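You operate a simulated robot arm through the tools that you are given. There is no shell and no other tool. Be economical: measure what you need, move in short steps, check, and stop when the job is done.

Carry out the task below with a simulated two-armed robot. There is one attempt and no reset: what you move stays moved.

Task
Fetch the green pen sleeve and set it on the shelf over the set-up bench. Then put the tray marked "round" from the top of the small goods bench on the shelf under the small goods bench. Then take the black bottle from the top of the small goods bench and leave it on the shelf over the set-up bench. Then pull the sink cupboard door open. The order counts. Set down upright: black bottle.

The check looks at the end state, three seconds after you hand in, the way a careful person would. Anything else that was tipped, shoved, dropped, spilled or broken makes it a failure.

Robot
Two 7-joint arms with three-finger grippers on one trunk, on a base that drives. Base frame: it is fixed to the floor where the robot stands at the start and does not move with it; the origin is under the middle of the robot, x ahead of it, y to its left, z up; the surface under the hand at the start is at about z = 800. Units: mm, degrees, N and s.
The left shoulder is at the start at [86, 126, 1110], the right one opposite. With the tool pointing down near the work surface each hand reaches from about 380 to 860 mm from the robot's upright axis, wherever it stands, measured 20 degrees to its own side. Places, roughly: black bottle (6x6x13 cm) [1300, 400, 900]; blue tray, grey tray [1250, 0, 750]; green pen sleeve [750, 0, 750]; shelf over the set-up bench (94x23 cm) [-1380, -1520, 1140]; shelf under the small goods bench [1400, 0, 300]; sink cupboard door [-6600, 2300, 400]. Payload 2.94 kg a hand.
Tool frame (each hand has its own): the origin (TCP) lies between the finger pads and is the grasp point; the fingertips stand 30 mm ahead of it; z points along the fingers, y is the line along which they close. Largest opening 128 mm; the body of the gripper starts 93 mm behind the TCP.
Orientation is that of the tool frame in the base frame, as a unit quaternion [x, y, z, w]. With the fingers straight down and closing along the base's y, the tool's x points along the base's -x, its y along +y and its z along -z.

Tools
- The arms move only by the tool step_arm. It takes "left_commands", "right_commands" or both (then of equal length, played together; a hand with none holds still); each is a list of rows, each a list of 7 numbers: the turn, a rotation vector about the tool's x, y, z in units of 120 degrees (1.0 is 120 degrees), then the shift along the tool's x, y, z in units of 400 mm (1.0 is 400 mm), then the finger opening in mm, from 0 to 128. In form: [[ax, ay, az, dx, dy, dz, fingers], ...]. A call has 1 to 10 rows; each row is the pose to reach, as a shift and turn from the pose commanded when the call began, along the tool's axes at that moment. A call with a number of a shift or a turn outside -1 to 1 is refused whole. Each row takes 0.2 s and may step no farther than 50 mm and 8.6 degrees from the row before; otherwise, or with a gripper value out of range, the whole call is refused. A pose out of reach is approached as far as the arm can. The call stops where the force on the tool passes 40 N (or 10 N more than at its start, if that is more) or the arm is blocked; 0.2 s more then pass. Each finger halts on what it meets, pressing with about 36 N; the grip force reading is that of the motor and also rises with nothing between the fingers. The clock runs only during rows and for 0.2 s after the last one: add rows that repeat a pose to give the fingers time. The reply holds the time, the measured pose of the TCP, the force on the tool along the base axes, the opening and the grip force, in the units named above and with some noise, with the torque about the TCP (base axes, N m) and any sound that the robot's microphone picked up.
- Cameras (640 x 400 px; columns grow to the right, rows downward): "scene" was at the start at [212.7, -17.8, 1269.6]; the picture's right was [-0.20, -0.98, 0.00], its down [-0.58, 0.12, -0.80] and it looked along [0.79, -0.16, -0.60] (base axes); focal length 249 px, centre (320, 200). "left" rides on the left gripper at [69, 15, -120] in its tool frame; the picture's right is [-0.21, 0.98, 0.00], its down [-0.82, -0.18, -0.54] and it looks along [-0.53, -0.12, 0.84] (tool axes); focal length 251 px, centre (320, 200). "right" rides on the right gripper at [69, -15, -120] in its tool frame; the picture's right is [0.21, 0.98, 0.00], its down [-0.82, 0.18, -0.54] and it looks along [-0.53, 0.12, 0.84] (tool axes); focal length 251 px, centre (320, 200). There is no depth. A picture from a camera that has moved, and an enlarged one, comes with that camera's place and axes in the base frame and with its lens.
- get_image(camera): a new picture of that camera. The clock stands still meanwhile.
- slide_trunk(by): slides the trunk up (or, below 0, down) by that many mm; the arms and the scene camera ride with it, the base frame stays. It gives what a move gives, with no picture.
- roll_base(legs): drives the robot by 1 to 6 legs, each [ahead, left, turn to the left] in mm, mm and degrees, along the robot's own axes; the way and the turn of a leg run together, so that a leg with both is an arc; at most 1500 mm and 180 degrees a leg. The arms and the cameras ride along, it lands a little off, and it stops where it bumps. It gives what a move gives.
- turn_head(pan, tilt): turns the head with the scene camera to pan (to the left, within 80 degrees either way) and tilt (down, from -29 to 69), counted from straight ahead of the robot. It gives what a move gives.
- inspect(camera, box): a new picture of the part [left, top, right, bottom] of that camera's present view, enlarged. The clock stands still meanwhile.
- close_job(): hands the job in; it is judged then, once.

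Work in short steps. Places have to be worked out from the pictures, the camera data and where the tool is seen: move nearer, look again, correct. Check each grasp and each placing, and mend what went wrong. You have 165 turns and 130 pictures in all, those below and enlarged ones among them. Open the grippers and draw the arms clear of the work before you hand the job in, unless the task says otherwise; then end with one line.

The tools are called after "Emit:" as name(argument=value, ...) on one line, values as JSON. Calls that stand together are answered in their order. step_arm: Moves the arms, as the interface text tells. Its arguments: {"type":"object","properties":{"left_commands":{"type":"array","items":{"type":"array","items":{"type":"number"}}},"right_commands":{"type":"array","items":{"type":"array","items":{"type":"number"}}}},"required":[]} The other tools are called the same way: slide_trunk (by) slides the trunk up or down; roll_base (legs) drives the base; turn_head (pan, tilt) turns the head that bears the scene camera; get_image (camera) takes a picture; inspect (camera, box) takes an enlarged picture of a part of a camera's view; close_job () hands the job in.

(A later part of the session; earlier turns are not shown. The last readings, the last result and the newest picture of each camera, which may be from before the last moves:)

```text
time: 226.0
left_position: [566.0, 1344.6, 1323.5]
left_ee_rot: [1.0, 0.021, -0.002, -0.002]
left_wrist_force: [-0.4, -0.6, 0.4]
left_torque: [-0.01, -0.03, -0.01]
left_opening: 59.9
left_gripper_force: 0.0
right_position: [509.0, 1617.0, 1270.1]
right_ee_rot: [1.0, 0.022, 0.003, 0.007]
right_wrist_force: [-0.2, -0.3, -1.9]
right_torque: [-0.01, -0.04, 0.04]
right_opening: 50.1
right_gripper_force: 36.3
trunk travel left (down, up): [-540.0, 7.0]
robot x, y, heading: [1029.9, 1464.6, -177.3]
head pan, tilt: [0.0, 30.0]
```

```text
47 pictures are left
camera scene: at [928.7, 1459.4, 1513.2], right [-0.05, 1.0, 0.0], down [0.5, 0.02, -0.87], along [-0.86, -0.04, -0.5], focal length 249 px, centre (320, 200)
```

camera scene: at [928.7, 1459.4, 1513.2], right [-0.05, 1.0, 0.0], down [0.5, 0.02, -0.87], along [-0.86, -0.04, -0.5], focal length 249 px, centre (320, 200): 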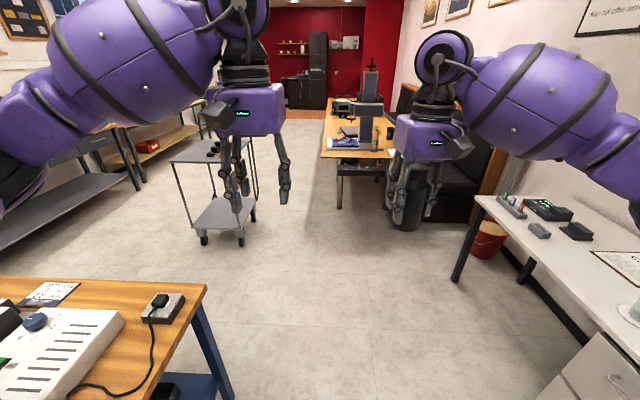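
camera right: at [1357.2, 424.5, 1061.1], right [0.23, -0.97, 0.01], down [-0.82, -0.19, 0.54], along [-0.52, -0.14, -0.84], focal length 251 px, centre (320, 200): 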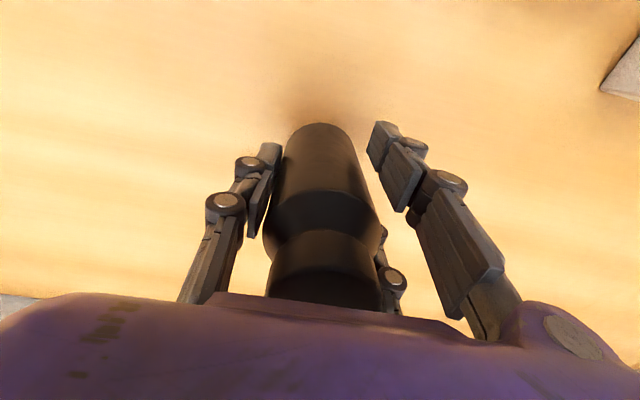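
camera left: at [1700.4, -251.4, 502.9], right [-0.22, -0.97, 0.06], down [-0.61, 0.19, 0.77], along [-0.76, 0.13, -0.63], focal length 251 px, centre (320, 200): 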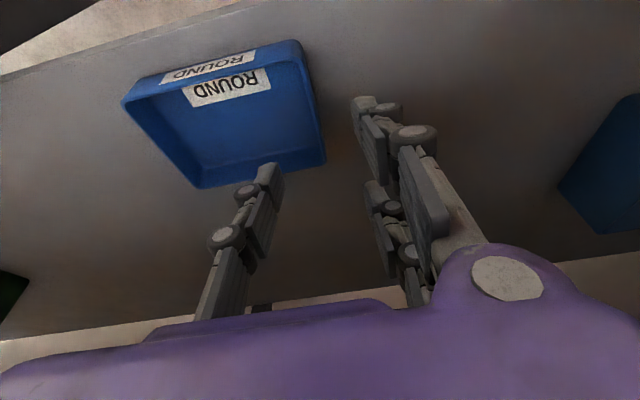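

Clear ahead. I continue to x ≈ -240, turn left to -y and drive down between cart and bench.

Emit:
roll_base(legs=[[0, 0, -2.7], [1270, 0, 0], [0, 0, 90]])

Emit:
get_image(camera="scene")

```text
time: 236.6
left_position: [-147.3, 994.2, 1323.9]
left_ee_rot: [0.714, 0.7, -0.003, 0.0]
left_wrist_force: [1.4, 0.2, 0.3]
left_torque: [-0.02, 0.01, 0.02]
left_opening: 59.7
left_gripper_force: 0.1
right_position: [-423.4, 953.5, 1269.7]
right_ee_rot: [0.713, 0.701, 0.006, 0.005]
right_wrist_force: [0.3, 0.1, -0.6]
right_torque: [0.01, 0.0, -0.02]
right_opening: 49.8
right_gripper_force: 36.2
trunk travel left (down, up): [-540.0, 7.0]
robot x, y, heading: [-239.0, 1466.7, -90.9]
head pan, tilt: [0.0, 30.0]
```

```text
46 pictures are left
camera scene: at [-241.9, 1364.5, 1513.3], right [-1.0, 0.02, 0.0], down [0.01, 0.5, -0.87], along [-0.01, -0.87, -0.5], focal length 249 px, centre (320, 200)
```

scene: 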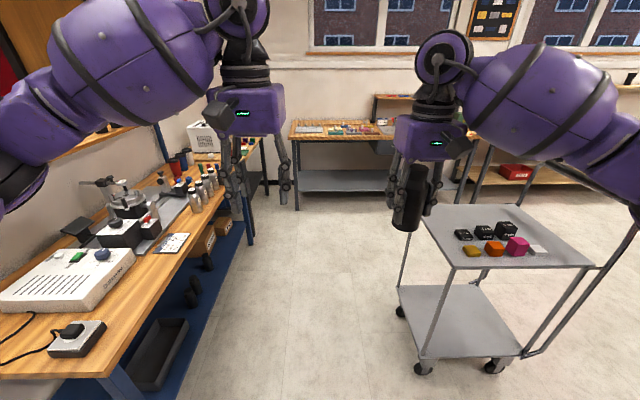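

Clear lane. I drive 1885 mm, then sidle right toward the set-up bench.

Emit:
roll_base(legs=[[0, 0, 0.9], [1000, 0, 0], [885, 0, 0]])

Emit:
roll_base(legs=[[0, -700, 0], [0, -620, 0]])

Emit:
get_image(camera="scene")

```text
time: 246.4
left_position: [-172.3, -886.3, 1324.0]
left_ee_rot: [0.715, 0.699, -0.003, 0.001]
left_wrist_force: [-1.0, -0.1, -0.8]
left_torque: [-0.04, 0.03, 0.0]
left_opening: 60.0
left_gripper_force: 0.1
right_position: [-448.0, -924.4, 1271.6]
right_ee_rot: [0.713, 0.701, 0.006, 0.005]
right_wrist_force: [-0.1, 0.3, -1.6]
right_torque: [0.0, 0.01, -0.02]
right_opening: 49.5
right_gripper_force: 35.7
trunk travel left (down, up): [-540.0, 7.0]
robot x, y, heading: [-264.2, -414.6, -90.9]
head pan, tilt: [0.0, 30.0]
```

```text
time: 258.5
left_position: [-1508.5, -856.1, 1324.0]
left_ee_rot: [0.724, 0.689, -0.003, 0.001]
left_wrist_force: [1.0, 0.8, -0.3]
left_torque: [0.0, -0.01, -0.01]
left_opening: 59.8
left_gripper_force: 0.1
right_position: [-1785.6, -887.4, 1270.5]
right_ee_rot: [0.724, 0.689, 0.005, 0.004]
right_wrist_force: [-1.0, -0.2, -1.2]
right_torque: [-0.02, 0.02, 0.02]
right_opening: 49.3
right_gripper_force: 35.8
trunk travel left (down, up): [-540.0, 7.0]
robot x, y, heading: [-1583.0, -378.8, -92.4]
head pan, tilt: [0.0, 30.0]
```

```text
45 pictures are left
camera scene: at [-1591.6, -481.3, 1513.3], right [-1.0, 0.05, 0.0], down [0.02, 0.5, -0.87], along [-0.04, -0.87, -0.5], focal length 249 px, centre (320, 200)
```

scene: 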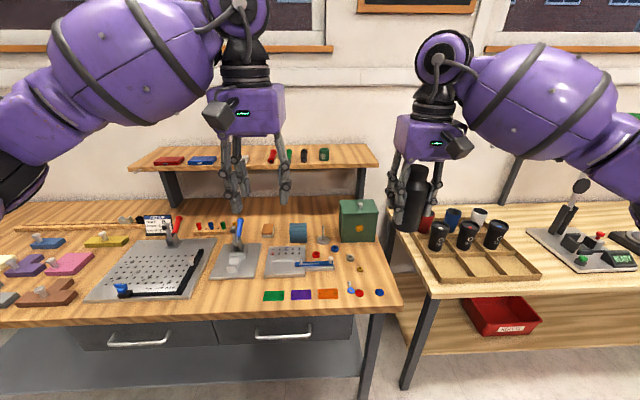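

The green sleeve stands at the right of the shelf with free space beyond it. I straighten the heading and advance to the same distance as before.

Emit:
roll_base(legs=[[0, 0, 2.4], [335, 0, 0]])

Emit:
get_image(camera="scene")

```text
time: 261.1
left_position: [-1488.1, -1180.7, 1325.2]
left_ee_rot: [0.709, 0.705, -0.004, 0.002]
left_wrist_force: [-1.2, 0.3, 0.3]
left_torque: [0.02, -0.01, -0.01]
left_opening: 59.9
left_gripper_force: 0.1
right_position: [-1762.4, -1224.8, 1272.4]
right_ee_rot: [0.709, 0.705, 0.004, 0.005]
right_wrist_force: [-0.6, 0.2, -0.5]
right_torque: [-0.04, 0.01, -0.02]
right_opening: 49.2
right_gripper_force: 36.0
trunk travel left (down, up): [-540.0, 7.0]
robot x, y, heading: [-1590.7, -713.0, -90.3]
head pan, tilt: [0.0, 30.0]
```

```text
44 pictures are left
camera scene: at [-1588.3, -810.5, 1513.5], right [-1.0, 0.0, 0.0], down [0.0, 0.5, -0.87], along [0.0, -0.87, -0.5], focal length 249 px, centre (320, 200)
```

scene: 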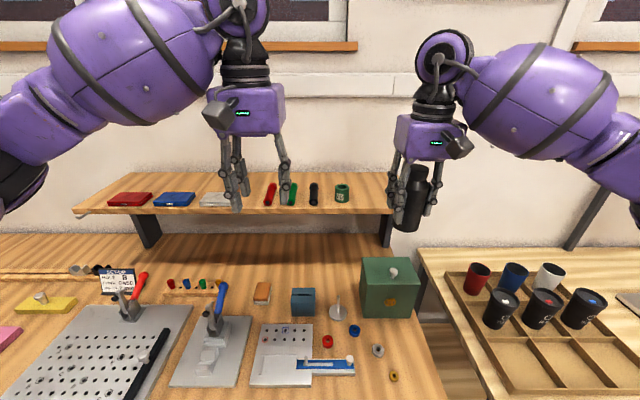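

The shelf's right end is at x ≈ -1850, so x ≈ -1760 is good. I extend over the shelf, then look with the hand camera.

Emit:
step_arm(right_commands=[[0, 0, 0, -0.105, 0, 0.012, 5], [0, 0, 0, -0.21, 0, 0.024, 5], [0, 0, 0, -0.315, 0, 0.036, 5], [0, 0, 0, -0.42, 0, 0.05, 5], [0, 0, 0, -0.525, 0, 0.065, 5]])

Emit:
get_image(camera="right")

Emit:
get_image(camera="scene")

```text
time: 262.2
left_position: [-1482.6, -1183.4, 1323.3]
left_ee_rot: [0.708, 0.706, -0.004, -0.002]
left_wrist_force: [2.3, 0.0, 0.0]
left_torque: [0.03, 0.16, 0.03]
left_opening: 59.8
left_gripper_force: 0.0
right_position: [-1760.2, -1435.7, 1242.2]
right_ee_rot: [0.708, 0.706, 0.003, 0.002]
right_wrist_force: [-1.5, -0.1, -1.9]
right_torque: [0.06, -0.21, 0.02]
right_opening: 49.5
right_gripper_force: 36.3
trunk travel left (down, up): [-540.0, 7.0]
robot x, y, heading: [-1585.5, -711.2, -90.1]
head pan, tilt: [0.0, 30.0]
```

```text
43 pictures are left
camera right: at [-1775.8, -1366.5, 1362.7], right [0.98, 0.21, 0.01], down [0.17, -0.82, 0.54], along [0.12, -0.53, -0.84], focal length 251 px, centre (320, 200)
```

right: 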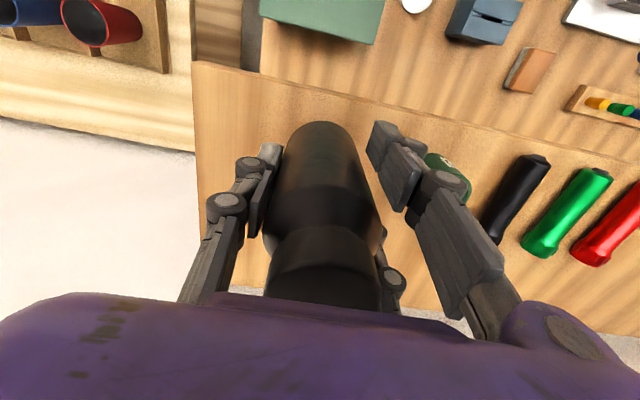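

```text
42 pictures are left
camera scene: at [-1582.1, -813.5, 1513.2], right [-1.0, 0.0, 0.0], down [0.0, 0.5, -0.87], along [0.0, -0.87, -0.5], focal length 249 px, centre (320, 200)
```

scene: 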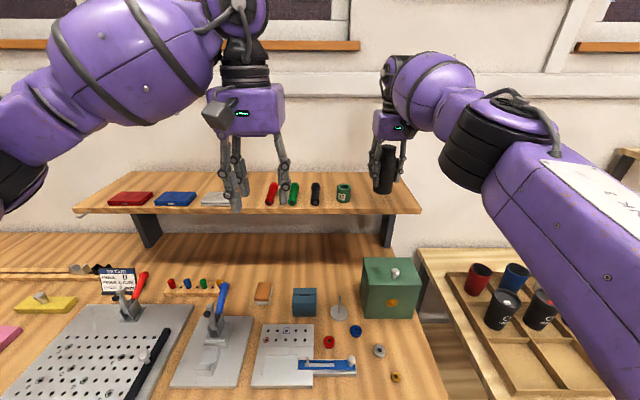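

The bottle needs to be about 30 mm deeper. I extend while lowering close to the shelf.

Emit:
step_arm(right_commands=[[0, 0, 0, 0, 0, 0.03, 5], [0, 0, 0, -0.035, 0, 0.045, 5], [0, 0, 0, -0.075, 0, 0.06, 5], [0, 0, 0, -0.075, 0, 0.07, 5]])

```text
time: 263.2
left_position: [-1489.6, -1181.8, 1324.3]
left_ee_rot: [0.709, 0.705, -0.003, 0.0]
left_wrist_force: [-0.1, -0.4, -0.1]
left_torque: [0.01, 0.0, -0.05]
left_opening: 60.0
left_gripper_force: 0.1
right_position: [-1758.5, -1438.5, 1224.3]
right_ee_rot: [0.708, 0.706, 0.006, 0.004]
right_wrist_force: [-0.2, 0.0, -0.8]
right_torque: [0.05, -0.04, 0.01]
right_opening: 49.3
right_gripper_force: 35.7
right hand out of reach, approached as far as the arm can: row 2, 3, 4
trunk travel left (down, up): [-540.0, 7.0]
robot x, y, heading: [-1586.5, -711.1, -89.9]
head pan, tilt: [0.0, 30.0]
```

At the reach limit. I nudge the base 25 mm forward.

Emit:
roll_base(legs=[[28, 0, 0]])

Emit:
get_image(camera="right")

```text
time: 264.1
left_position: [-1488.9, -1202.1, 1328.7]
left_ee_rot: [0.709, 0.705, -0.006, 0.002]
left_wrist_force: [0.7, 0.1, 0.2]
left_torque: [-0.12, 0.0, -0.01]
left_opening: 60.1
left_gripper_force: 0.0
right_position: [-1757.9, -1461.2, 1231.7]
right_ee_rot: [0.708, 0.706, 0.003, 0.007]
right_wrist_force: [-0.3, 1.3, 0.0]
right_torque: [-0.11, 0.02, 0.02]
right_opening: 49.1
right_gripper_force: 36.5
trunk travel left (down, up): [-540.0, 7.0]
robot x, y, heading: [-1584.2, -735.4, -90.1]
head pan, tilt: [0.0, 30.0]
```

```text
41 pictures are left
camera right: at [-1774.3, -1389.9, 1350.9], right [0.98, 0.21, 0.01], down [0.17, -0.82, 0.55], along [0.13, -0.53, -0.84], focal length 251 px, centre (320, 200)
```

right: 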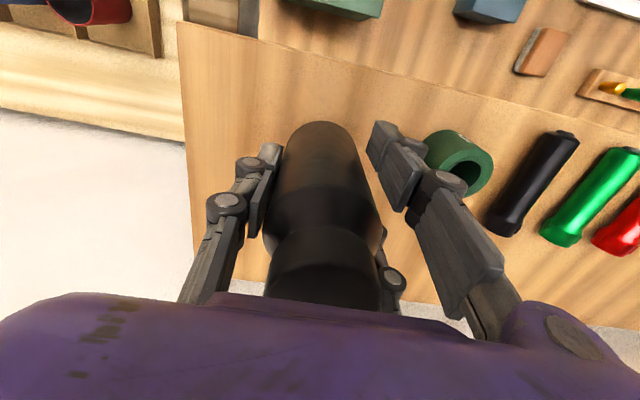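

30 mm margin to the sleeve; I shift 12 mm away from it while lowering.

Emit:
step_arm(right_commands=[[0, 0, 0, 0, -0.03, 0.015, 5], [0, 0, 0, 0, -0.03, 0.03, 5], [0, 0, 0, 0, -0.03, 0.042, 5], [0, 0, 0, 0, -0.03, 0.05, 5], [0, 0, 0, 0, -0.03, 0.05, 5]])

```text
time: 265.3
left_position: [-1488.9, -1207.2, 1325.4]
left_ee_rot: [0.709, 0.705, -0.004, 0.0]
left_wrist_force: [-0.4, -0.8, 0.6]
left_torque: [0.01, -0.02, 0.0]
left_opening: 60.0
left_gripper_force: 0.0
right_position: [-1769.8, -1464.3, 1207.5]
right_ee_rot: [0.709, 0.706, 0.004, 0.006]
right_wrist_force: [0.0, -1.3, 8.9]
right_torque: [-0.03, 0.21, 0.02]
right_opening: 49.4
right_gripper_force: 35.4
trunk travel left (down, up): [-540.0, 7.0]
robot x, y, heading: [-1588.2, -735.8, -90.1]
head pan, tilt: [0.0, 30.0]
```

Contact at 9 N. I open gently.

Emit:
step_arm(right_commands=[[0, 0, 0, 0, 0, 0, 40], [0, 0, 0, 0, 0, 0, 50], [0, 0, 0, 0, 0, -0.002, 56], [0, 0, 0, 0, 0, -0.003, 64], [0, 0, 0, 0, 0, -0.003, 74], [0, 0, 0, 0, 0, -0.003, 82], [0, 0, 0, 0, 0, -0.003, 82]])

Emit:
get_image(camera="right")

Emit:
inspect(camera="scene", box=[280, 60, 480, 260])

```text
time: 266.9
left_position: [-1488.6, -1209.5, 1324.6]
left_ee_rot: [0.709, 0.706, -0.003, 0.0]
left_wrist_force: [0.5, -1.0, 0.8]
left_torque: [0.0, 0.03, 0.0]
left_opening: 60.0
left_gripper_force: 0.1
right_position: [-1770.9, -1464.5, 1205.7]
right_ee_rot: [0.708, 0.706, 0.006, 0.004]
right_wrist_force: [0.2, 0.5, -0.9]
right_torque: [0.01, 0.03, -0.01]
right_opening: 82.1
right_gripper_force: 0.1
trunk travel left (down, up): [-540.0, 7.0]
robot x, y, heading: [-1584.2, -737.2, -90.3]
head pan, tilt: [0.0, 30.0]
```

```text
40 pictures are left
camera right: at [-1786.2, -1395.3, 1326.3], right [0.98, 0.21, 0.01], down [0.17, -0.82, 0.54], along [0.13, -0.53, -0.84], focal length 251 px, centre (320, 200)
```

right: 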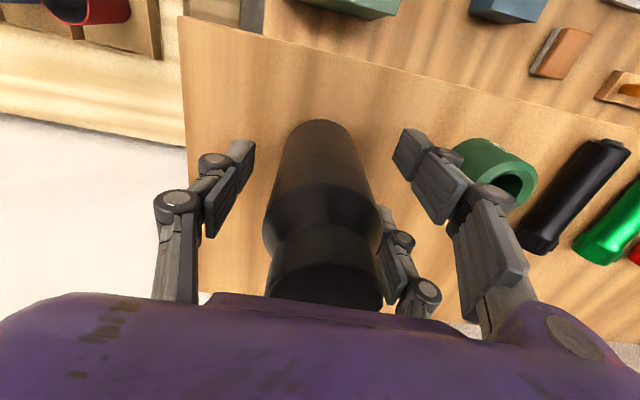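

```text
2.00 times, centred on (380, 160) of scene
camera zoom: at [-1588.3, -838.9, 1513.3], right [-1.0, 0.0, 0.0], down [0.0, 0.5, -0.87], along [0.0, -0.87, -0.5], focal length 497 px, centre (200, 280)
```

zoom: 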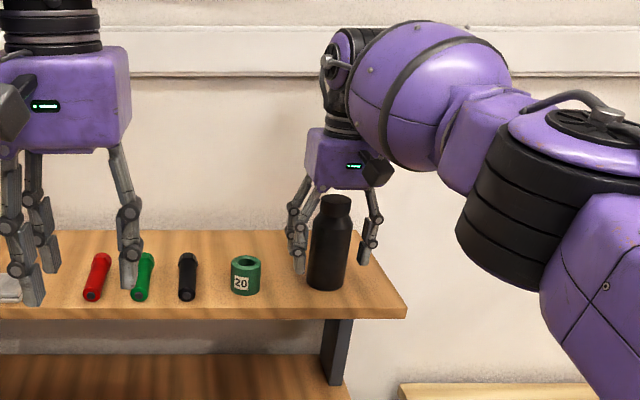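

The bottle stands upright. I widen to 100 mm and withdraw the hand straight back, with the bottle sliding out between the fingers.

Emit:
step_arm(right_commands=[[0, 0, 0, 0, 0, -0.01, 100], [0, 0, 0, 0, 0, -0.02, 100], [0, 0, 0, 0.05, 0, -0.02, 100], [0, 0, 0, 0.12, 0, -0.02, 100], [0, 0, 0, 0.2, 0, -0.02, 100], [0, 0, 0, 0.3, 0, -0.02, 100], [0, 0, 0, 0.4, 0, -0.02, 100], [0, 0, 0, 0.5, 0, -0.05, 100]])

Emit:
inspect(camera="scene", box=[280, 60, 480, 260])

```text
time: 268.7
left_position: [-1489.7, -1206.2, 1325.8]
left_ee_rot: [0.709, 0.706, -0.004, 0.001]
left_wrist_force: [-0.2, -0.1, -0.3]
left_torque: [-0.03, 0.03, -0.01]
left_opening: 59.9
left_gripper_force: 0.0
right_position: [-1771.7, -1265.9, 1227.4]
right_ee_rot: [0.709, 0.705, 0.005, 0.005]
right_wrist_force: [0.4, 0.8, 0.4]
right_torque: [-0.01, 0.02, 0.03]
right_opening: 99.9
right_gripper_force: 0.0
trunk travel left (down, up): [-540.0, 7.0]
robot x, y, heading: [-1585.5, -739.0, -90.1]
head pan, tilt: [0.0, 30.0]
```

```text
2.00 times, centred on (380, 160) of scene
camera zoom: at [-1588.7, -837.0, 1513.5], right [-1.0, 0.0, 0.0], down [0.0, 0.5, -0.87], along [0.0, -0.87, -0.5], focal length 497 px, centre (200, 280)
```

zoom: 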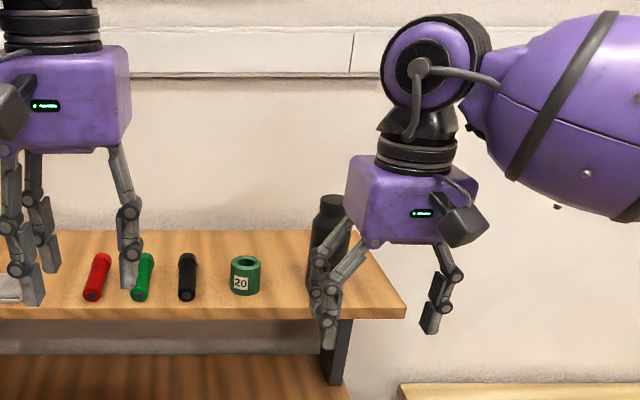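

Both shelf items are standing. I back off, and turn toward -x to look at the way to the kitchen.

Emit:
roll_base(legs=[[-320, 0, 0], [0, 0, -90]])

Emit:
turn_head(pan=-10, tilt=20)

Emit:
get_image(camera="scene")

```text
time: 274.7
left_position: [-2059.6, -502.4, 1324.7]
left_ee_rot: [1.0, -0.014, -0.003, -0.002]
left_wrist_force: [1.1, 0.5, 0.3]
left_torque: [0.01, -0.02, 0.01]
left_opening: 59.9
left_gripper_force: 0.0
right_position: [-2112.4, -219.6, 1225.7]
right_ee_rot: [1.0, -0.013, 0.001, 0.008]
right_wrist_force: [0.2, 0.5, 0.5]
right_torque: [0.02, 0.03, -0.01]
right_opening: 100.0
right_gripper_force: 0.0
trunk travel left (down, up): [-540.0, 7.0]
robot x, y, heading: [-1583.4, -410.8, 178.5]
head pan, tilt: [0.0, 30.0]
```

```text
time: 275.4
left_position: [-2058.7, -502.1, 1324.4]
left_ee_rot: [1.0, -0.014, -0.003, -0.002]
left_wrist_force: [0.4, 0.1, 0.3]
left_torque: [0.0, -0.01, 0.03]
left_opening: 60.2
left_gripper_force: 0.0
right_position: [-2113.2, -220.1, 1225.6]
right_ee_rot: [1.0, -0.014, 0.001, 0.007]
right_wrist_force: [-0.4, -0.3, 0.2]
right_torque: [0.01, 0.03, 0.03]
right_opening: 99.8
right_gripper_force: 0.0
trunk travel left (down, up): [-540.0, 7.0]
robot x, y, heading: [-1588.8, -419.0, 178.4]
head pan, tilt: [-10.0, 20.0]
```

```text
37 pictures are left
camera scene: at [-1690.9, -397.4, 1529.3], right [0.2, 0.98, 0.0], down [0.34, -0.07, -0.94], along [-0.92, 0.18, -0.34], focal length 249 px, centre (320, 200)
```

scene: 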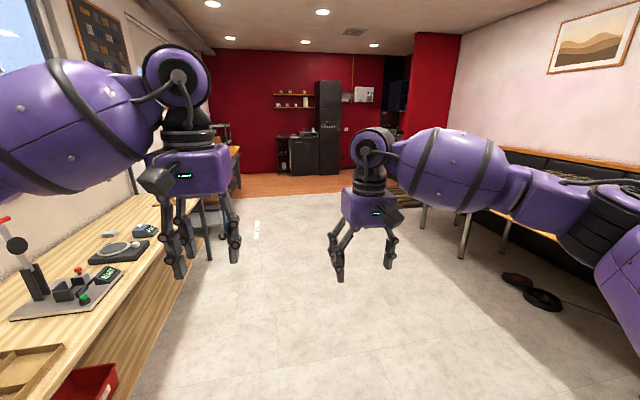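

The way toward the kitchen is open. I veer slightly to +y and drive 2800 mm.

Emit:
roll_base(legs=[[0, 0, -8.4], [1400, 0, 0], [1300, 0, 0]])

Emit:
turn_head(pan=-35, tilt=20)

Emit:
get_image(camera="scene")

```text
time: 289.0
left_position: [-4694.9, 22.3, 1323.7]
left_ee_rot: [0.996, -0.089, -0.003, -0.002]
left_wrist_force: [0.3, 0.1, 0.0]
left_torque: [0.04, -0.01, -0.03]
left_opening: 60.2
left_gripper_force: 0.0
right_position: [-4704.5, 309.9, 1228.1]
right_ee_rot: [0.996, -0.089, -0.001, 0.008]
right_wrist_force: [-0.2, 0.4, -0.1]
right_torque: [-0.02, 0.02, -0.02]
right_opening: 100.0
right_gripper_force: 0.1
trunk travel left (down, up): [-540.0, 7.0]
robot x, y, heading: [-4212.8, 36.7, 170.0]
head pan, tilt: [-10.0, 20.0]
```

```text
time: 289.9
left_position: [-4695.6, 22.9, 1322.9]
left_ee_rot: [0.996, -0.09, -0.002, -0.001]
left_wrist_force: [-0.4, -0.7, 1.0]
left_torque: [0.01, -0.02, -0.02]
left_opening: 60.0
left_gripper_force: 0.0
right_position: [-4704.8, 309.8, 1225.4]
right_ee_rot: [0.996, -0.089, 0.0, 0.007]
right_wrist_force: [-0.4, 0.2, 0.0]
right_torque: [0.01, -0.01, -0.01]
right_opening: 99.9
right_gripper_force: 0.1
trunk travel left (down, up): [-540.0, 7.0]
robot x, y, heading: [-4215.9, 35.4, 169.7]
head pan, tilt: [-35.0, 20.0]
```

```text
36 pictures are left
camera scene: at [-4293.5, 103.5, 1529.4], right [0.71, 0.71, 0.0], down [0.24, -0.24, -0.94], along [-0.66, 0.66, -0.34], focal length 249 px, centre (320, 200)
```

scene: 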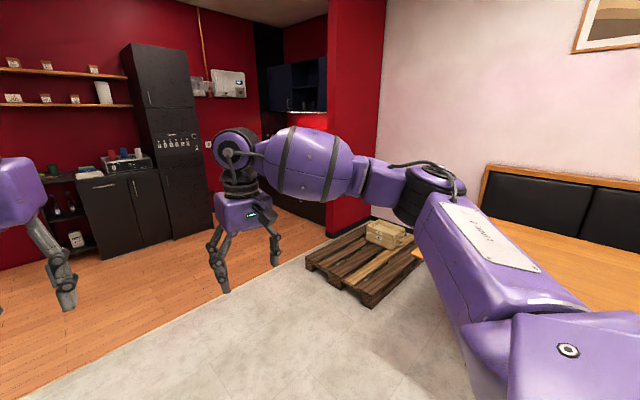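

The alcove with the sink units is right of the fridge, around x -6600. I drive to x ≈ -6600 and turn to face +y.

Emit:
roll_base(legs=[[0, 0, 10.3], [1200, 0, 0], [1150, 0, 0], [0, 0, -90]])

Emit:
turn_head(pan=0, tilt=25)

Emit:
get_image(camera="scene")

```text
time: 305.7
left_position: [-6587.7, 467.6, 1324.5]
left_ee_rot: [-0.698, 0.716, 0.002, 0.003]
left_wrist_force: [-0.1, -0.4, 0.3]
left_torque: [-0.01, 0.01, 0.01]
left_opening: 60.1
left_gripper_force: 0.0
right_position: [-6304.6, 522.0, 1225.8]
right_ee_rot: [-0.7, 0.714, 0.004, -0.006]
right_wrist_force: [0.4, -0.7, -0.5]
right_torque: [0.01, 0.0, 0.01]
right_opening: 100.0
right_gripper_force: 0.1
trunk travel left (down, up): [-540.0, 7.0]
robot x, y, heading: [-6498.6, -3.1, 88.9]
head pan, tilt: [-35.0, 20.0]
```

```text
time: 306.8
left_position: [-6588.1, 467.5, 1324.0]
left_ee_rot: [-0.699, 0.715, 0.0, 0.003]
left_wrist_force: [0.1, 0.3, -0.3]
left_torque: [-0.01, -0.01, -0.01]
left_opening: 60.1
left_gripper_force: 0.0
right_position: [-6304.1, 521.6, 1226.0]
right_ee_rot: [-0.699, 0.715, 0.004, -0.006]
right_wrist_force: [0.6, 0.0, 0.1]
right_torque: [0.01, -0.03, 0.03]
right_opening: 100.0
right_gripper_force: 0.1
trunk travel left (down, up): [-540.0, 7.0]
robot x, y, heading: [-6502.5, -4.4, 88.9]
head pan, tilt: [0.0, 25.0]
```

```text
35 pictures are left
camera scene: at [-6499.1, 97.5, 1521.3], right [1.0, -0.02, 0.0], down [-0.01, -0.42, -0.91], along [0.02, 0.91, -0.42], focal length 249 px, centre (320, 200)
```

scene: 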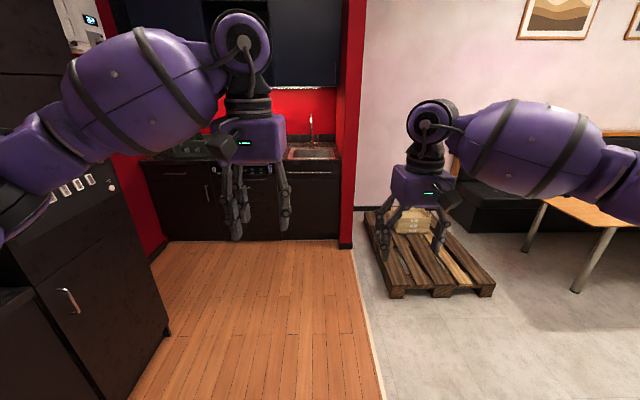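

The sink and its cupboard are straight ahead. I'll zoom in to see the door and its handle.

Emit:
inspect(camera="scene", box=[140, 130, 360, 260])

```text
2.91 times, centred on (250, 195) of scene
camera zoom: at [-6499.1, 97.5, 1521.3], right [1.0, -0.02, 0.0], down [-0.01, -0.42, -0.91], along [0.02, 0.91, -0.42], focal length 723 px, centre (524, 214)
```

zoom: 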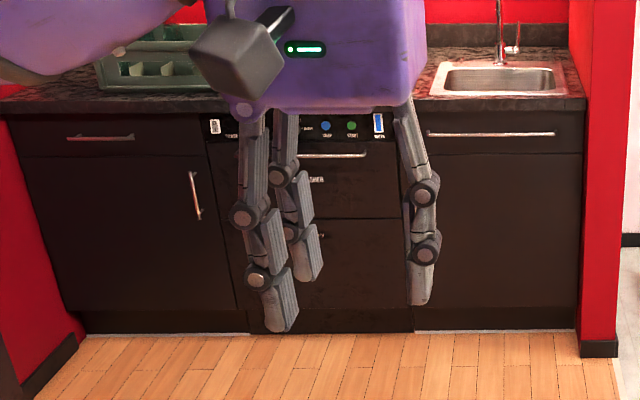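

The door below the sink may have a vertical handle hidden behind my left hand. I drive 900 mm closer and look again.

Emit:
roll_base(legs=[[900, 0, 1]])

Emit:
turn_head(pan=0, tilt=40)

Emit:
get_image(camera="scene")

```text
time: 311.4
left_position: [-6568.7, 1347.7, 1324.4]
left_ee_rot: [-0.697, 0.717, 0.002, 0.003]
left_wrist_force: [0.9, 0.6, -0.3]
left_torque: [0.01, 0.02, 0.0]
left_opening: 60.0
left_gripper_force: 0.1
right_position: [-6286.0, 1400.8, 1228.3]
right_ee_rot: [-0.699, 0.715, 0.005, -0.005]
right_wrist_force: [-0.4, -0.5, 0.5]
right_torque: [0.0, -0.01, -0.05]
right_opening: 100.0
right_gripper_force: 0.0
trunk travel left (down, up): [-540.0, 7.0]
robot x, y, heading: [-6484.7, 872.6, 88.8]
head pan, tilt: [0.0, 25.0]
```

```text
time: 312.2
left_position: [-6568.6, 1347.9, 1325.1]
left_ee_rot: [-0.698, 0.716, 0.001, 0.003]
left_wrist_force: [-0.1, 0.2, 0.1]
left_torque: [0.0, -0.03, -0.01]
left_opening: 60.1
left_gripper_force: 0.0
right_position: [-6285.1, 1400.7, 1225.4]
right_ee_rot: [-0.698, 0.716, 0.004, -0.006]
right_wrist_force: [-0.4, 0.2, 0.4]
right_torque: [-0.01, 0.03, 0.01]
right_opening: 100.2
right_gripper_force: 0.1
trunk travel left (down, up): [-540.0, 7.0]
robot x, y, heading: [-6481.9, 873.0, 88.7]
head pan, tilt: [0.0, 40.0]
```

```text
33 pictures are left
camera scene: at [-6481.6, 970.0, 1498.0], right [1.0, -0.02, 0.0], down [-0.01, -0.64, -0.77], along [0.02, 0.77, -0.64], focal length 249 px, centre (320, 200)
```

scene: 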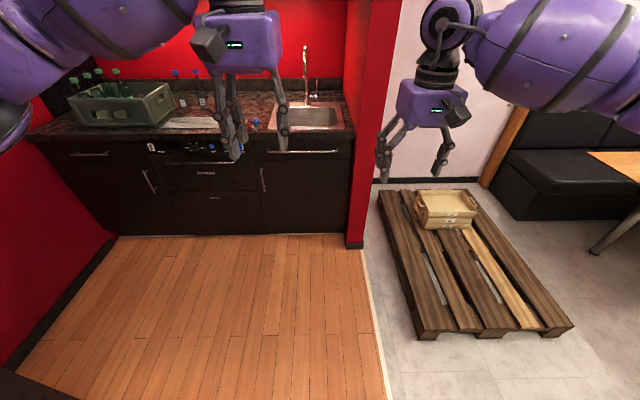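

The sink door's vertical handle is at its upper left, around [-6816, 2290, 565], so the hinge is on the right. I move left to line up the right arm with it.

Emit:
roll_base(legs=[[0, 470, 1.3], [400, 0, 0]])

Emit:
slide_trunk(by=-400)

Emit:
turn_head(pan=-10, tilt=30)

Emit:
get_image(camera="scene")

```text
time: 318.8
left_position: [-7038.1, 1745.2, 1325.3]
left_ee_rot: [-0.704, 0.71, 0.0, 0.005]
left_wrist_force: [-0.2, 0.6, 0.0]
left_torque: [-0.02, 0.01, -0.03]
left_opening: 60.1
left_gripper_force: 0.0
right_position: [-6757.7, 1806.2, 1226.7]
right_ee_rot: [-0.706, 0.708, 0.005, -0.006]
right_wrist_force: [0.7, -0.2, 0.0]
right_torque: [-0.02, 0.01, 0.02]
right_opening: 100.1
right_gripper_force: 0.0
trunk travel left (down, up): [-540.0, 7.0]
robot x, y, heading: [-6938.8, 1277.6, 89.9]
head pan, tilt: [0.0, 40.0]
```

```text
time: 322.7
left_position: [-7038.6, 1746.7, 923.6]
left_ee_rot: [-0.705, 0.709, 0.001, 0.004]
left_wrist_force: [-0.4, 0.0, 0.6]
left_torque: [0.0, 0.01, -0.01]
left_opening: 60.0
left_gripper_force: 0.0
right_position: [-6756.8, 1805.8, 826.1]
right_ee_rot: [-0.706, 0.708, 0.005, -0.004]
right_wrist_force: [0.2, 0.7, -0.8]
right_torque: [0.04, 0.03, -0.03]
right_opening: 99.9
right_gripper_force: 0.0
trunk travel left (down, up): [-140.0, 407.0]
robot x, y, heading: [-6941.2, 1276.8, 89.9]
head pan, tilt: [0.0, 40.0]
```

```text
time: 323.4
left_position: [-7038.9, 1746.5, 924.7]
left_ee_rot: [-0.705, 0.709, 0.001, 0.005]
left_wrist_force: [-0.5, -0.6, -0.2]
left_torque: [-0.03, -0.01, 0.0]
left_opening: 59.6
left_gripper_force: 0.0
right_position: [-6759.0, 1806.9, 826.2]
right_ee_rot: [-0.706, 0.709, 0.004, -0.005]
right_wrist_force: [-0.4, 0.1, -0.6]
right_torque: [0.0, 0.03, -0.02]
right_opening: 100.2
right_gripper_force: 0.1
trunk travel left (down, up): [-140.0, 407.0]
robot x, y, heading: [-6944.1, 1275.9, 89.9]
head pan, tilt: [-10.0, 30.0]
```

```text
32 pictures are left
camera scene: at [-6928.6, 1554.3, 1081.0], right [0.98, -0.17, 0.0], down [-0.09, -0.49, -0.87], along [0.15, 0.85, -0.5], focal length 249 px, centre (320, 200)
```

scene: 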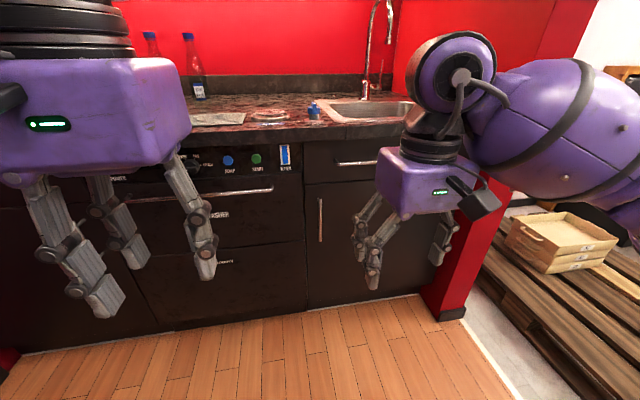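

The handle bar is at about [-6803, 2247], z 500–680. I rotate the right hand toward horizontal while lowering it to handle height.

Emit:
step_arm(right_commands=[[0, -0.068, 0, -0.02, 0.011, 0.055, 70], [0, -0.136, 0, -0.04, 0.022, 0.11, 70], [0, -0.204, 0, -0.06, 0.033, 0.165, 70], [0, -0.272, 0, -0.08, 0.044, 0.22, 70], [0, -0.34, 0, -0.1, 0.055, 0.275, 70], [0, -0.408, 0, -0.12, 0.066, 0.33, 70], [0, -0.476, 0, -0.14, 0.077, 0.385, 70], [0, -0.544, 0, -0.16, 0.088, 0.44, 70], [0, -0.612, 0, -0.18, 0.099, 0.5, 70], [0, -0.68, 0, -0.2, 0.11, 0.56, 70]])

Emit:
get_image(camera="scene")

```text
time: 325.6
left_position: [-7038.7, 1746.9, 925.3]
left_ee_rot: [-0.705, 0.709, 0.001, 0.005]
left_wrist_force: [1.6, 0.7, 0.7]
left_torque: [0.02, 0.03, 0.0]
left_opening: 60.0
left_gripper_force: 0.2
right_position: [-6791.2, 1875.5, 683.8]
right_ee_rot: [-0.635, 0.639, 0.311, 0.302]
right_wrist_force: [-0.5, 0.5, 0.5]
right_torque: [-0.01, 0.03, 0.0]
right_opening: 70.0
right_gripper_force: 0.1
right hand out of reach, approached as far as the arm can: row 5, 6, 7, 8, 9, 10
trunk travel left (down, up): [-140.0, 407.0]
robot x, y, heading: [-6946.6, 1275.7, 89.8]
head pan, tilt: [-10.0, 30.0]
```

```text
31 pictures are left
camera scene: at [-6928.5, 1554.3, 1081.0], right [0.98, -0.17, 0.0], down [-0.09, -0.49, -0.87], along [0.15, 0.85, -0.5], focal length 249 px, centre (320, 200)
```

scene: 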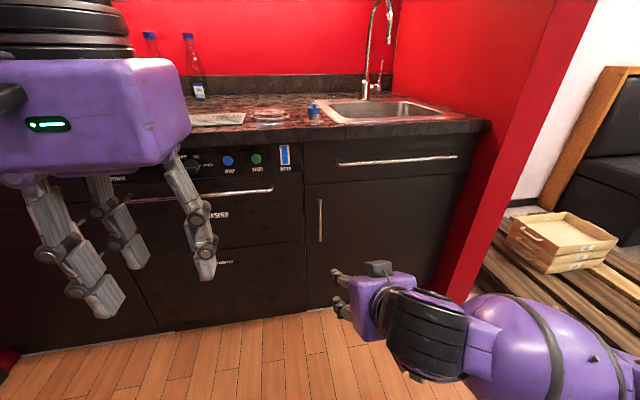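

The wrist ran short of room close in. I extend forward while finishing the rotation.

Emit:
step_arm(right_commands=[[0, 0, 0, -0.021, 0.005, 0.082, 70], [0, -0.04, 0, -0.042, 0.01, 0.164, 70], [0, -0.1, 0, -0.063, 0.015, 0.245, 70], [0, -0.16, 0, -0.084, 0.02, 0.327, 70], [0, -0.22, 0, -0.105, 0.025, 0.408, 70], [0, -0.28, 0, -0.125, 0.03, 0.49, 70], [0, -0.322, 0, -0.125, 0.03, 0.49, 70]])

Emit:
get_image(camera="right")

Emit:
get_image(camera="scene")

```text
time: 327.2
left_position: [-7039.1, 1746.5, 925.0]
left_ee_rot: [-0.705, 0.709, 0.001, 0.005]
left_wrist_force: [0.1, 0.1, 0.0]
left_torque: [0.02, -0.01, 0.01]
left_opening: 59.6
left_gripper_force: 0.0
right_position: [-6795.5, 1916.4, 666.0]
right_ee_rot: [-0.631, 0.635, 0.32, 0.311]
right_wrist_force: [1.0, -0.2, 0.0]
right_torque: [-0.01, 0.02, -0.02]
right_opening: 69.9
right_gripper_force: 0.0
right hand out of reach, approached as far as the arm can: row 2, 3, 4, 5, 6, 7
trunk travel left (down, up): [-140.0, 407.0]
robot x, y, heading: [-6942.5, 1277.3, 89.8]
head pan, tilt: [-10.0, 30.0]
```

```text
30 pictures are left
camera right: at [-6780.1, 1779.9, 683.0], right [-0.98, -0.13, -0.16], down [-0.17, 0.06, 0.98], along [-0.12, 0.99, -0.08], focal length 251 px, centre (320, 200)
```

right: 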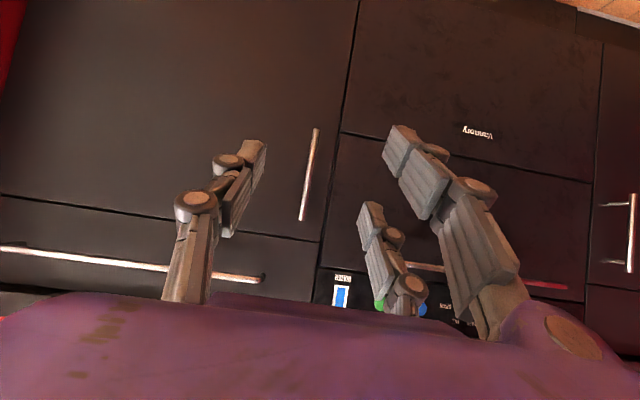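

```text
29 pictures are left
camera scene: at [-6928.5, 1554.3, 1081.0], right [0.98, -0.17, 0.0], down [-0.09, -0.49, -0.87], along [0.15, 0.85, -0.5], focal length 249 px, centre (320, 200)
```

scene: 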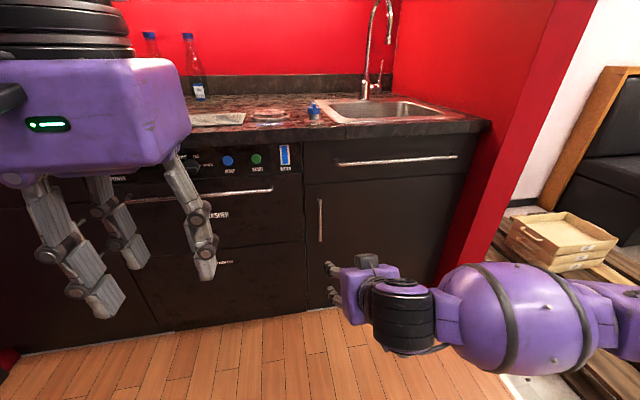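

Pitch is capped at about 53°, but the bar lies in the pad plane, so that still works. The bar is at x ≈ -6806, and I drive 200 mm closer.

Emit:
roll_base(legs=[[200, 0, 0]])

Emit:
get_image(camera="right")

```text
time: 328.8
left_position: [-7042.2, 1940.7, 923.9]
left_ee_rot: [-0.706, 0.708, 0.0, 0.003]
left_wrist_force: [0.3, -0.1, -0.1]
left_torque: [0.0, -0.04, 0.03]
left_opening: 59.8
left_gripper_force: 0.0
right_position: [-6801.0, 2112.9, 665.6]
right_ee_rot: [-0.632, 0.633, 0.321, 0.311]
right_wrist_force: [0.6, -0.3, -0.3]
right_torque: [-0.01, -0.02, -0.02]
right_opening: 69.9
right_gripper_force: 0.0
trunk travel left (down, up): [-140.0, 407.0]
robot x, y, heading: [-6943.5, 1467.1, 90.3]
head pan, tilt: [-10.0, 30.0]
```

```text
28 pictures are left
camera right: at [-6784.0, 1975.6, 682.7], right [-0.98, -0.13, -0.16], down [-0.17, 0.06, 0.98], along [-0.12, 0.99, -0.08], focal length 251 px, centre (320, 200)
```

right: 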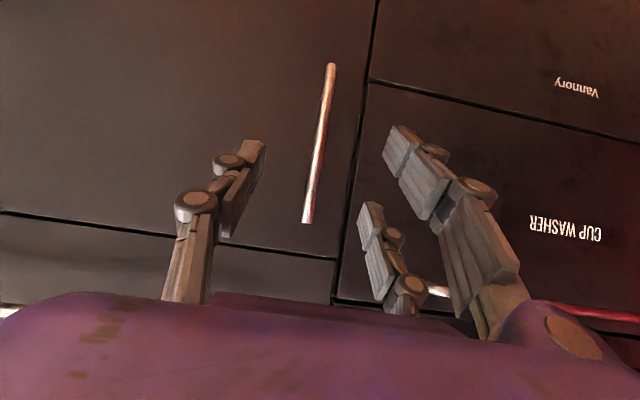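

The bar is at about [-6804, 2230], z 524–686, well aligned. I extend most of the way and check.

Emit:
step_arm(right_commands=[[0, 0, 0, -0.019, 0.003, 0.085, 70], [0, 0, 0, -0.038, 0.005, 0.17, 70], [0, 0, 0, -0.056, 0.008, 0.25, 70]])

Emit:
get_image(camera="right")

```text
time: 329.6
left_position: [-7041.6, 1942.4, 925.0]
left_ee_rot: [0.708, -0.706, 0.0, -0.004]
left_wrist_force: [0.3, 0.5, 0.6]
left_torque: [0.01, 0.01, 0.02]
left_opening: 60.0
left_gripper_force: 0.1
right_position: [-6803.0, 2204.5, 623.4]
right_ee_rot: [-0.632, 0.634, 0.32, 0.311]
right_wrist_force: [1.3, -0.4, 0.5]
right_torque: [0.0, 0.0, -0.01]
right_opening: 70.2
right_gripper_force: 0.0
trunk travel left (down, up): [-140.0, 407.0]
robot x, y, heading: [-6942.8, 1473.6, 90.5]
head pan, tilt: [-10.0, 30.0]
```

```text
27 pictures are left
camera right: at [-6787.2, 2068.1, 641.1], right [-0.98, -0.13, -0.16], down [-0.17, 0.06, 0.98], along [-0.12, 0.99, -0.08], focal length 251 px, centre (320, 200)
```

right: 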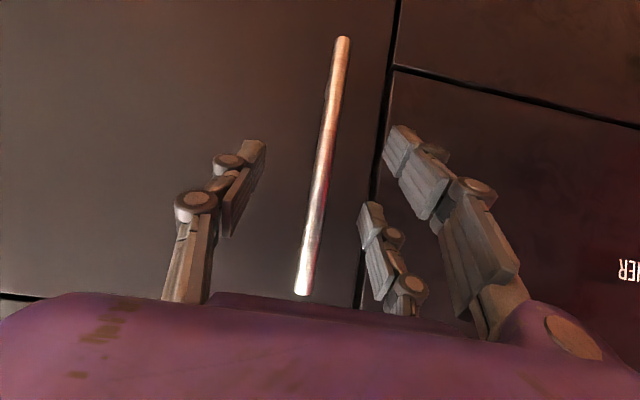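

The bar is at y ≈ 2220, so I advance 13 mm and close on it.

Emit:
step_arm(right_commands=[[0, 0, 0, -0.01, 0, 0.014, 70], [0, 0, 0, -0.02, 0, 0.028, 60], [0, 0, 0, -0.02, 0, 0.028, 45], [0, 0, 0, -0.02, 0, 0.028, 30], [0, 0, 0, -0.02, 0, 0.028, 15], [0, 0, 0, -0.02, 0, 0.028, 0], [0, 0, 0, -0.02, 0, 0.028, 0], [0, 0, 0, -0.02, 0, 0.028, 0]])

Emit:
get_image(camera="right")

```text
time: 331.4
left_position: [-7043.3, 1939.3, 924.8]
left_ee_rot: [0.708, -0.706, -0.001, -0.004]
left_wrist_force: [0.1, 0.7, 0.1]
left_torque: [-0.01, 0.0, -0.02]
left_opening: 60.1
left_gripper_force: 0.2
right_position: [-6805.9, 2219.2, 622.6]
right_ee_rot: [0.633, -0.633, -0.321, -0.311]
right_wrist_force: [-6.0, -0.4, -0.4]
right_torque: [0.07, -0.25, 0.12]
right_opening: 11.3
right_gripper_force: 37.9
trunk travel left (down, up): [-140.0, 407.0]
robot x, y, heading: [-6946.5, 1470.4, 90.4]
head pan, tilt: [-10.0, 30.0]
```

```text
26 pictures are left
camera right: at [-6789.0, 2082.1, 640.5], right [-0.98, -0.14, -0.16], down [-0.17, 0.06, 0.98], along [-0.12, 0.99, -0.08], focal length 251 px, centre (320, 200)
```

right: 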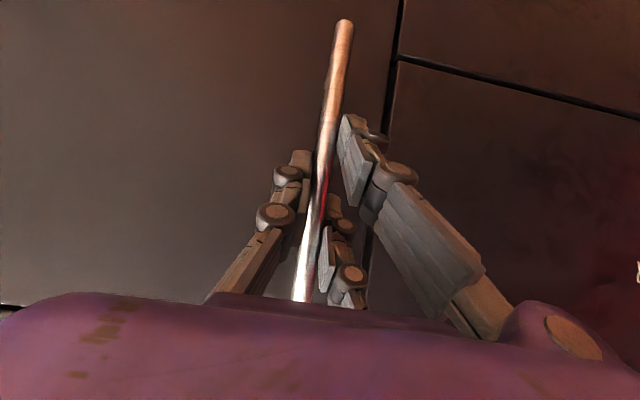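

The bar is gripped (11 mm, 38 N). I pull by backing the base along the door's arc, first about 10°.

Emit:
roll_base(legs=[[-95, -16, 0]])

Emit:
get_image(camera="scene")

```text
time: 332.5
left_position: [-7027.7, 1844.5, 925.3]
left_ee_rot: [0.708, -0.706, 0.0, -0.004]
left_wrist_force: [-0.1, 0.4, 0.4]
left_torque: [0.04, -0.01, 0.02]
left_opening: 60.0
left_gripper_force: 0.1
right_position: [-6790.2, 2123.9, 623.8]
right_ee_rot: [0.634, -0.632, -0.322, -0.309]
right_wrist_force: [-16.7, -4.2, -6.1]
right_torque: [0.81, 0.35, 0.24]
right_opening: 11.3
right_gripper_force: 38.4
trunk travel left (down, up): [-140.0, 407.0]
robot x, y, heading: [-6923.3, 1373.4, 90.6]
head pan, tilt: [-10.0, 30.0]
```

```text
25 pictures are left
camera scene: at [-6915.3, 1652.8, 1081.1], right [0.99, -0.17, 0.0], down [-0.08, -0.49, -0.87], along [0.15, 0.85, -0.5], focal length 249 px, centre (320, 200)
```

scene: 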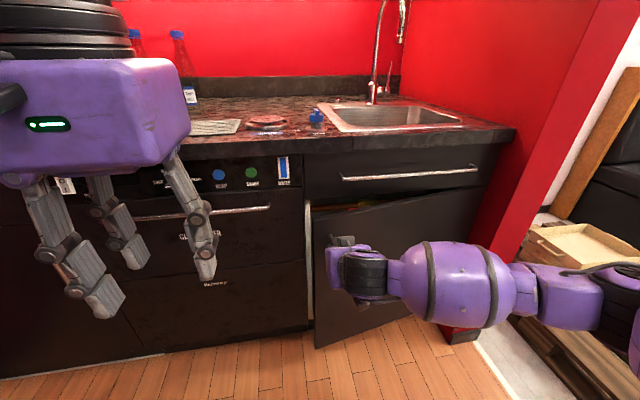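

The door is opening. The tool reads a little -x pull, so I use a bit less sideways on the next bit.

Emit:
roll_base(legs=[[-66, -16, 0], [-66, -24, 0]])

```text
time: 334.1
left_position: [-6982.5, 1713.9, 925.0]
left_ee_rot: [0.708, -0.707, -0.002, -0.002]
left_wrist_force: [-0.1, 0.9, 0.9]
left_torque: [0.01, 0.01, -0.02]
left_opening: 60.1
left_gripper_force: 0.1
right_position: [-6741.6, 1996.2, 622.0]
right_ee_rot: [-0.629, 0.635, 0.318, 0.316]
right_wrist_force: [34.3, 18.6, 2.7]
right_torque: [1.18, -0.48, -0.25]
right_opening: 11.4
right_gripper_force: 38.3
trunk travel left (down, up): [-140.0, 407.0]
robot x, y, heading: [-6885.7, 1244.3, 90.0]
head pan, tilt: [-10.0, 30.0]
```

Now the pull is toward +x, so I follow the arc with more sideways motion.

Emit:
roll_base(legs=[[-60, -46, 0], [-56, -52, 0]])

Emit:
get_image(camera="scene")

```text
time: 335.9
left_position: [-6888.2, 1598.3, 924.5]
left_ee_rot: [0.707, -0.707, -0.001, -0.005]
left_wrist_force: [0.1, 0.7, -0.5]
left_torque: [0.0, 0.0, 0.01]
left_opening: 60.1
left_gripper_force: 0.1
right_position: [-6649.3, 1876.3, 622.6]
right_ee_rot: [-0.632, 0.633, 0.32, 0.311]
right_wrist_force: [-29.2, -28.0, -8.6]
right_torque: [-0.39, 0.62, 0.4]
right_opening: 11.4
right_gripper_force: 38.5
trunk travel left (down, up): [-140.0, 407.0]
robot x, y, heading: [-6789.5, 1128.5, 89.9]
head pan, tilt: [-10.0, 30.0]
```

```text
24 pictures are left
camera scene: at [-6776.3, 1405.8, 1081.4], right [0.99, -0.17, 0.0], down [-0.08, -0.49, -0.87], along [0.15, 0.85, -0.5], focal length 249 px, centre (320, 200)
```

scene: 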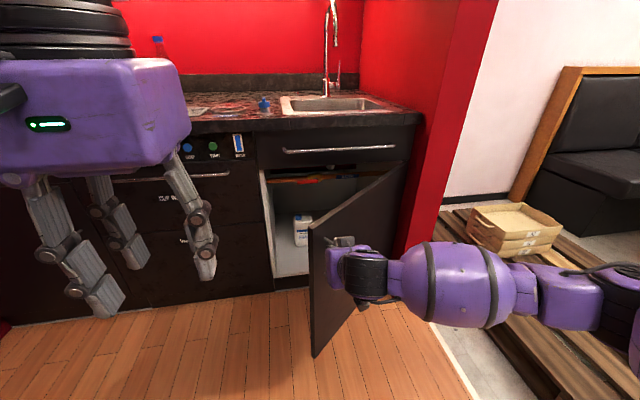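

It's about 40° open. I continue along the arc to about 55–60°.

Emit:
roll_base(legs=[[-60, -46, 0], [-44, -58, 0]])

```text
time: 337.8
left_position: [-6782.5, 1497.1, 924.7]
left_ee_rot: [0.708, -0.706, -0.001, -0.004]
left_wrist_force: [0.1, 0.1, -0.1]
left_torque: [0.02, 0.01, 0.0]
left_opening: 60.1
left_gripper_force: 0.1
right_position: [-6543.7, 1774.8, 619.8]
right_ee_rot: [-0.632, 0.635, 0.317, 0.311]
right_wrist_force: [16.6, 27.5, 1.5]
right_torque: [0.42, -0.74, -0.39]
right_opening: 11.5
right_gripper_force: 38.7
trunk travel left (down, up): [-140.0, 407.0]
robot x, y, heading: [-6683.7, 1025.6, 90.4]
head pan, tilt: [-10.0, 30.0]
```

On to about 70°.

Emit:
roll_base(legs=[[-26, -72, 0], [-13, -72, 0]])

Emit:
get_image(camera="scene")

```text
time: 339.6
left_position: [-6689.6, 1465.9, 926.0]
left_ee_rot: [0.709, -0.706, 0.0, -0.005]
left_wrist_force: [-0.5, 0.0, 0.2]
left_torque: [0.0, 0.01, 0.01]
left_opening: 59.9
left_gripper_force: 0.1
right_position: [-6455.1, 1742.3, 622.2]
right_ee_rot: [0.637, -0.629, -0.321, -0.309]
right_wrist_force: [-1.1, -4.0, 4.0]
right_torque: [-0.35, -1.58, -0.15]
right_opening: 11.2
right_gripper_force: 38.7
trunk travel left (down, up): [-140.0, 407.0]
robot x, y, heading: [-6590.9, 992.6, 90.2]
head pan, tilt: [-10.0, 30.0]
stopped in leg 2: the force on the tool passed its limit at 46 N (the readings are from after the stop); the commanded pose is now the measured one
```

```text
23 pictures are left
camera scene: at [-6578.5, 1273.5, 1081.2], right [0.99, -0.17, 0.0], down [-0.08, -0.49, -0.87], along [0.15, 0.85, -0.5], focal length 249 px, centre (320, 200)
```

scene: 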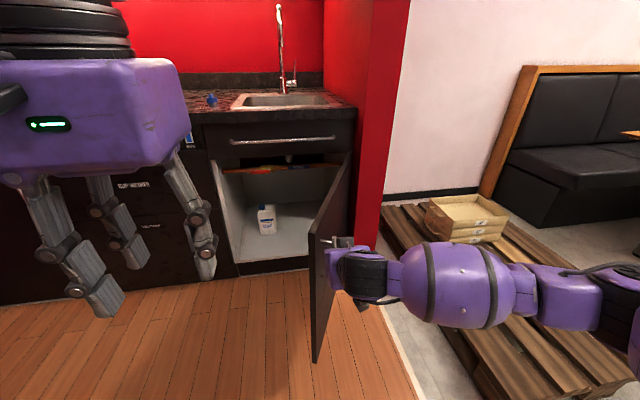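

The door is about 65° open with the interior visible. I release the bar modestly (panel close by) and withdraw along the tool axis.

Emit:
step_arm(right_commands=[[0, 0, 0, 0, 0, 0, 20], [0, 0, 0, 0, 0, 0, 34], [0, 0, 0, 0, 0, 0, 36], [0, 0, 0, 0, 0, -0.05, 36], [0, 0, 0, 0, 0, -0.1, 36], [0, 0, 0, 0, 0, -0.18, 36], [0, 0, 0, 0, 0, -0.28, 36]])

Emit:
get_image(camera="scene")

```text
time: 341.2
left_position: [-6689.8, 1465.4, 924.1]
left_ee_rot: [0.708, -0.706, -0.001, -0.004]
left_wrist_force: [0.3, -0.9, 0.1]
left_torque: [0.02, 0.03, 0.01]
left_opening: 60.0
left_gripper_force: 0.1
right_position: [-6451.4, 1652.8, 688.3]
right_ee_rot: [0.636, -0.631, -0.32, -0.309]
right_wrist_force: [-0.5, 0.4, -0.5]
right_torque: [-0.02, 0.0, -0.01]
right_opening: 35.9
right_gripper_force: 0.0
trunk travel left (down, up): [-140.0, 407.0]
robot x, y, heading: [-6588.5, 991.8, 90.4]
head pan, tilt: [-10.0, 30.0]
```

```text
22 pictures are left
camera scene: at [-6578.5, 1273.8, 1081.2], right [0.99, -0.17, 0.0], down [-0.08, -0.49, -0.87], along [0.14, 0.85, -0.5], focal length 249 px, centre (320, 200)
```

scene: 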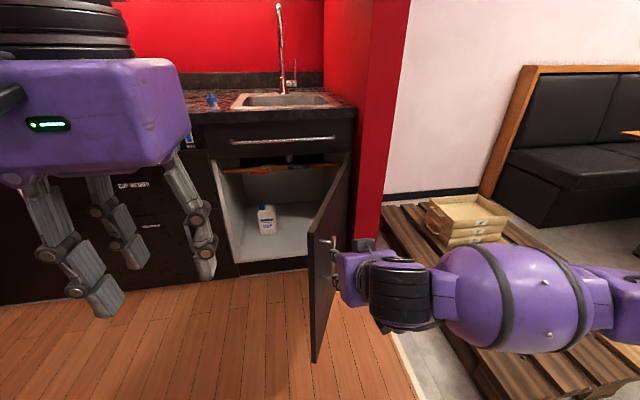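

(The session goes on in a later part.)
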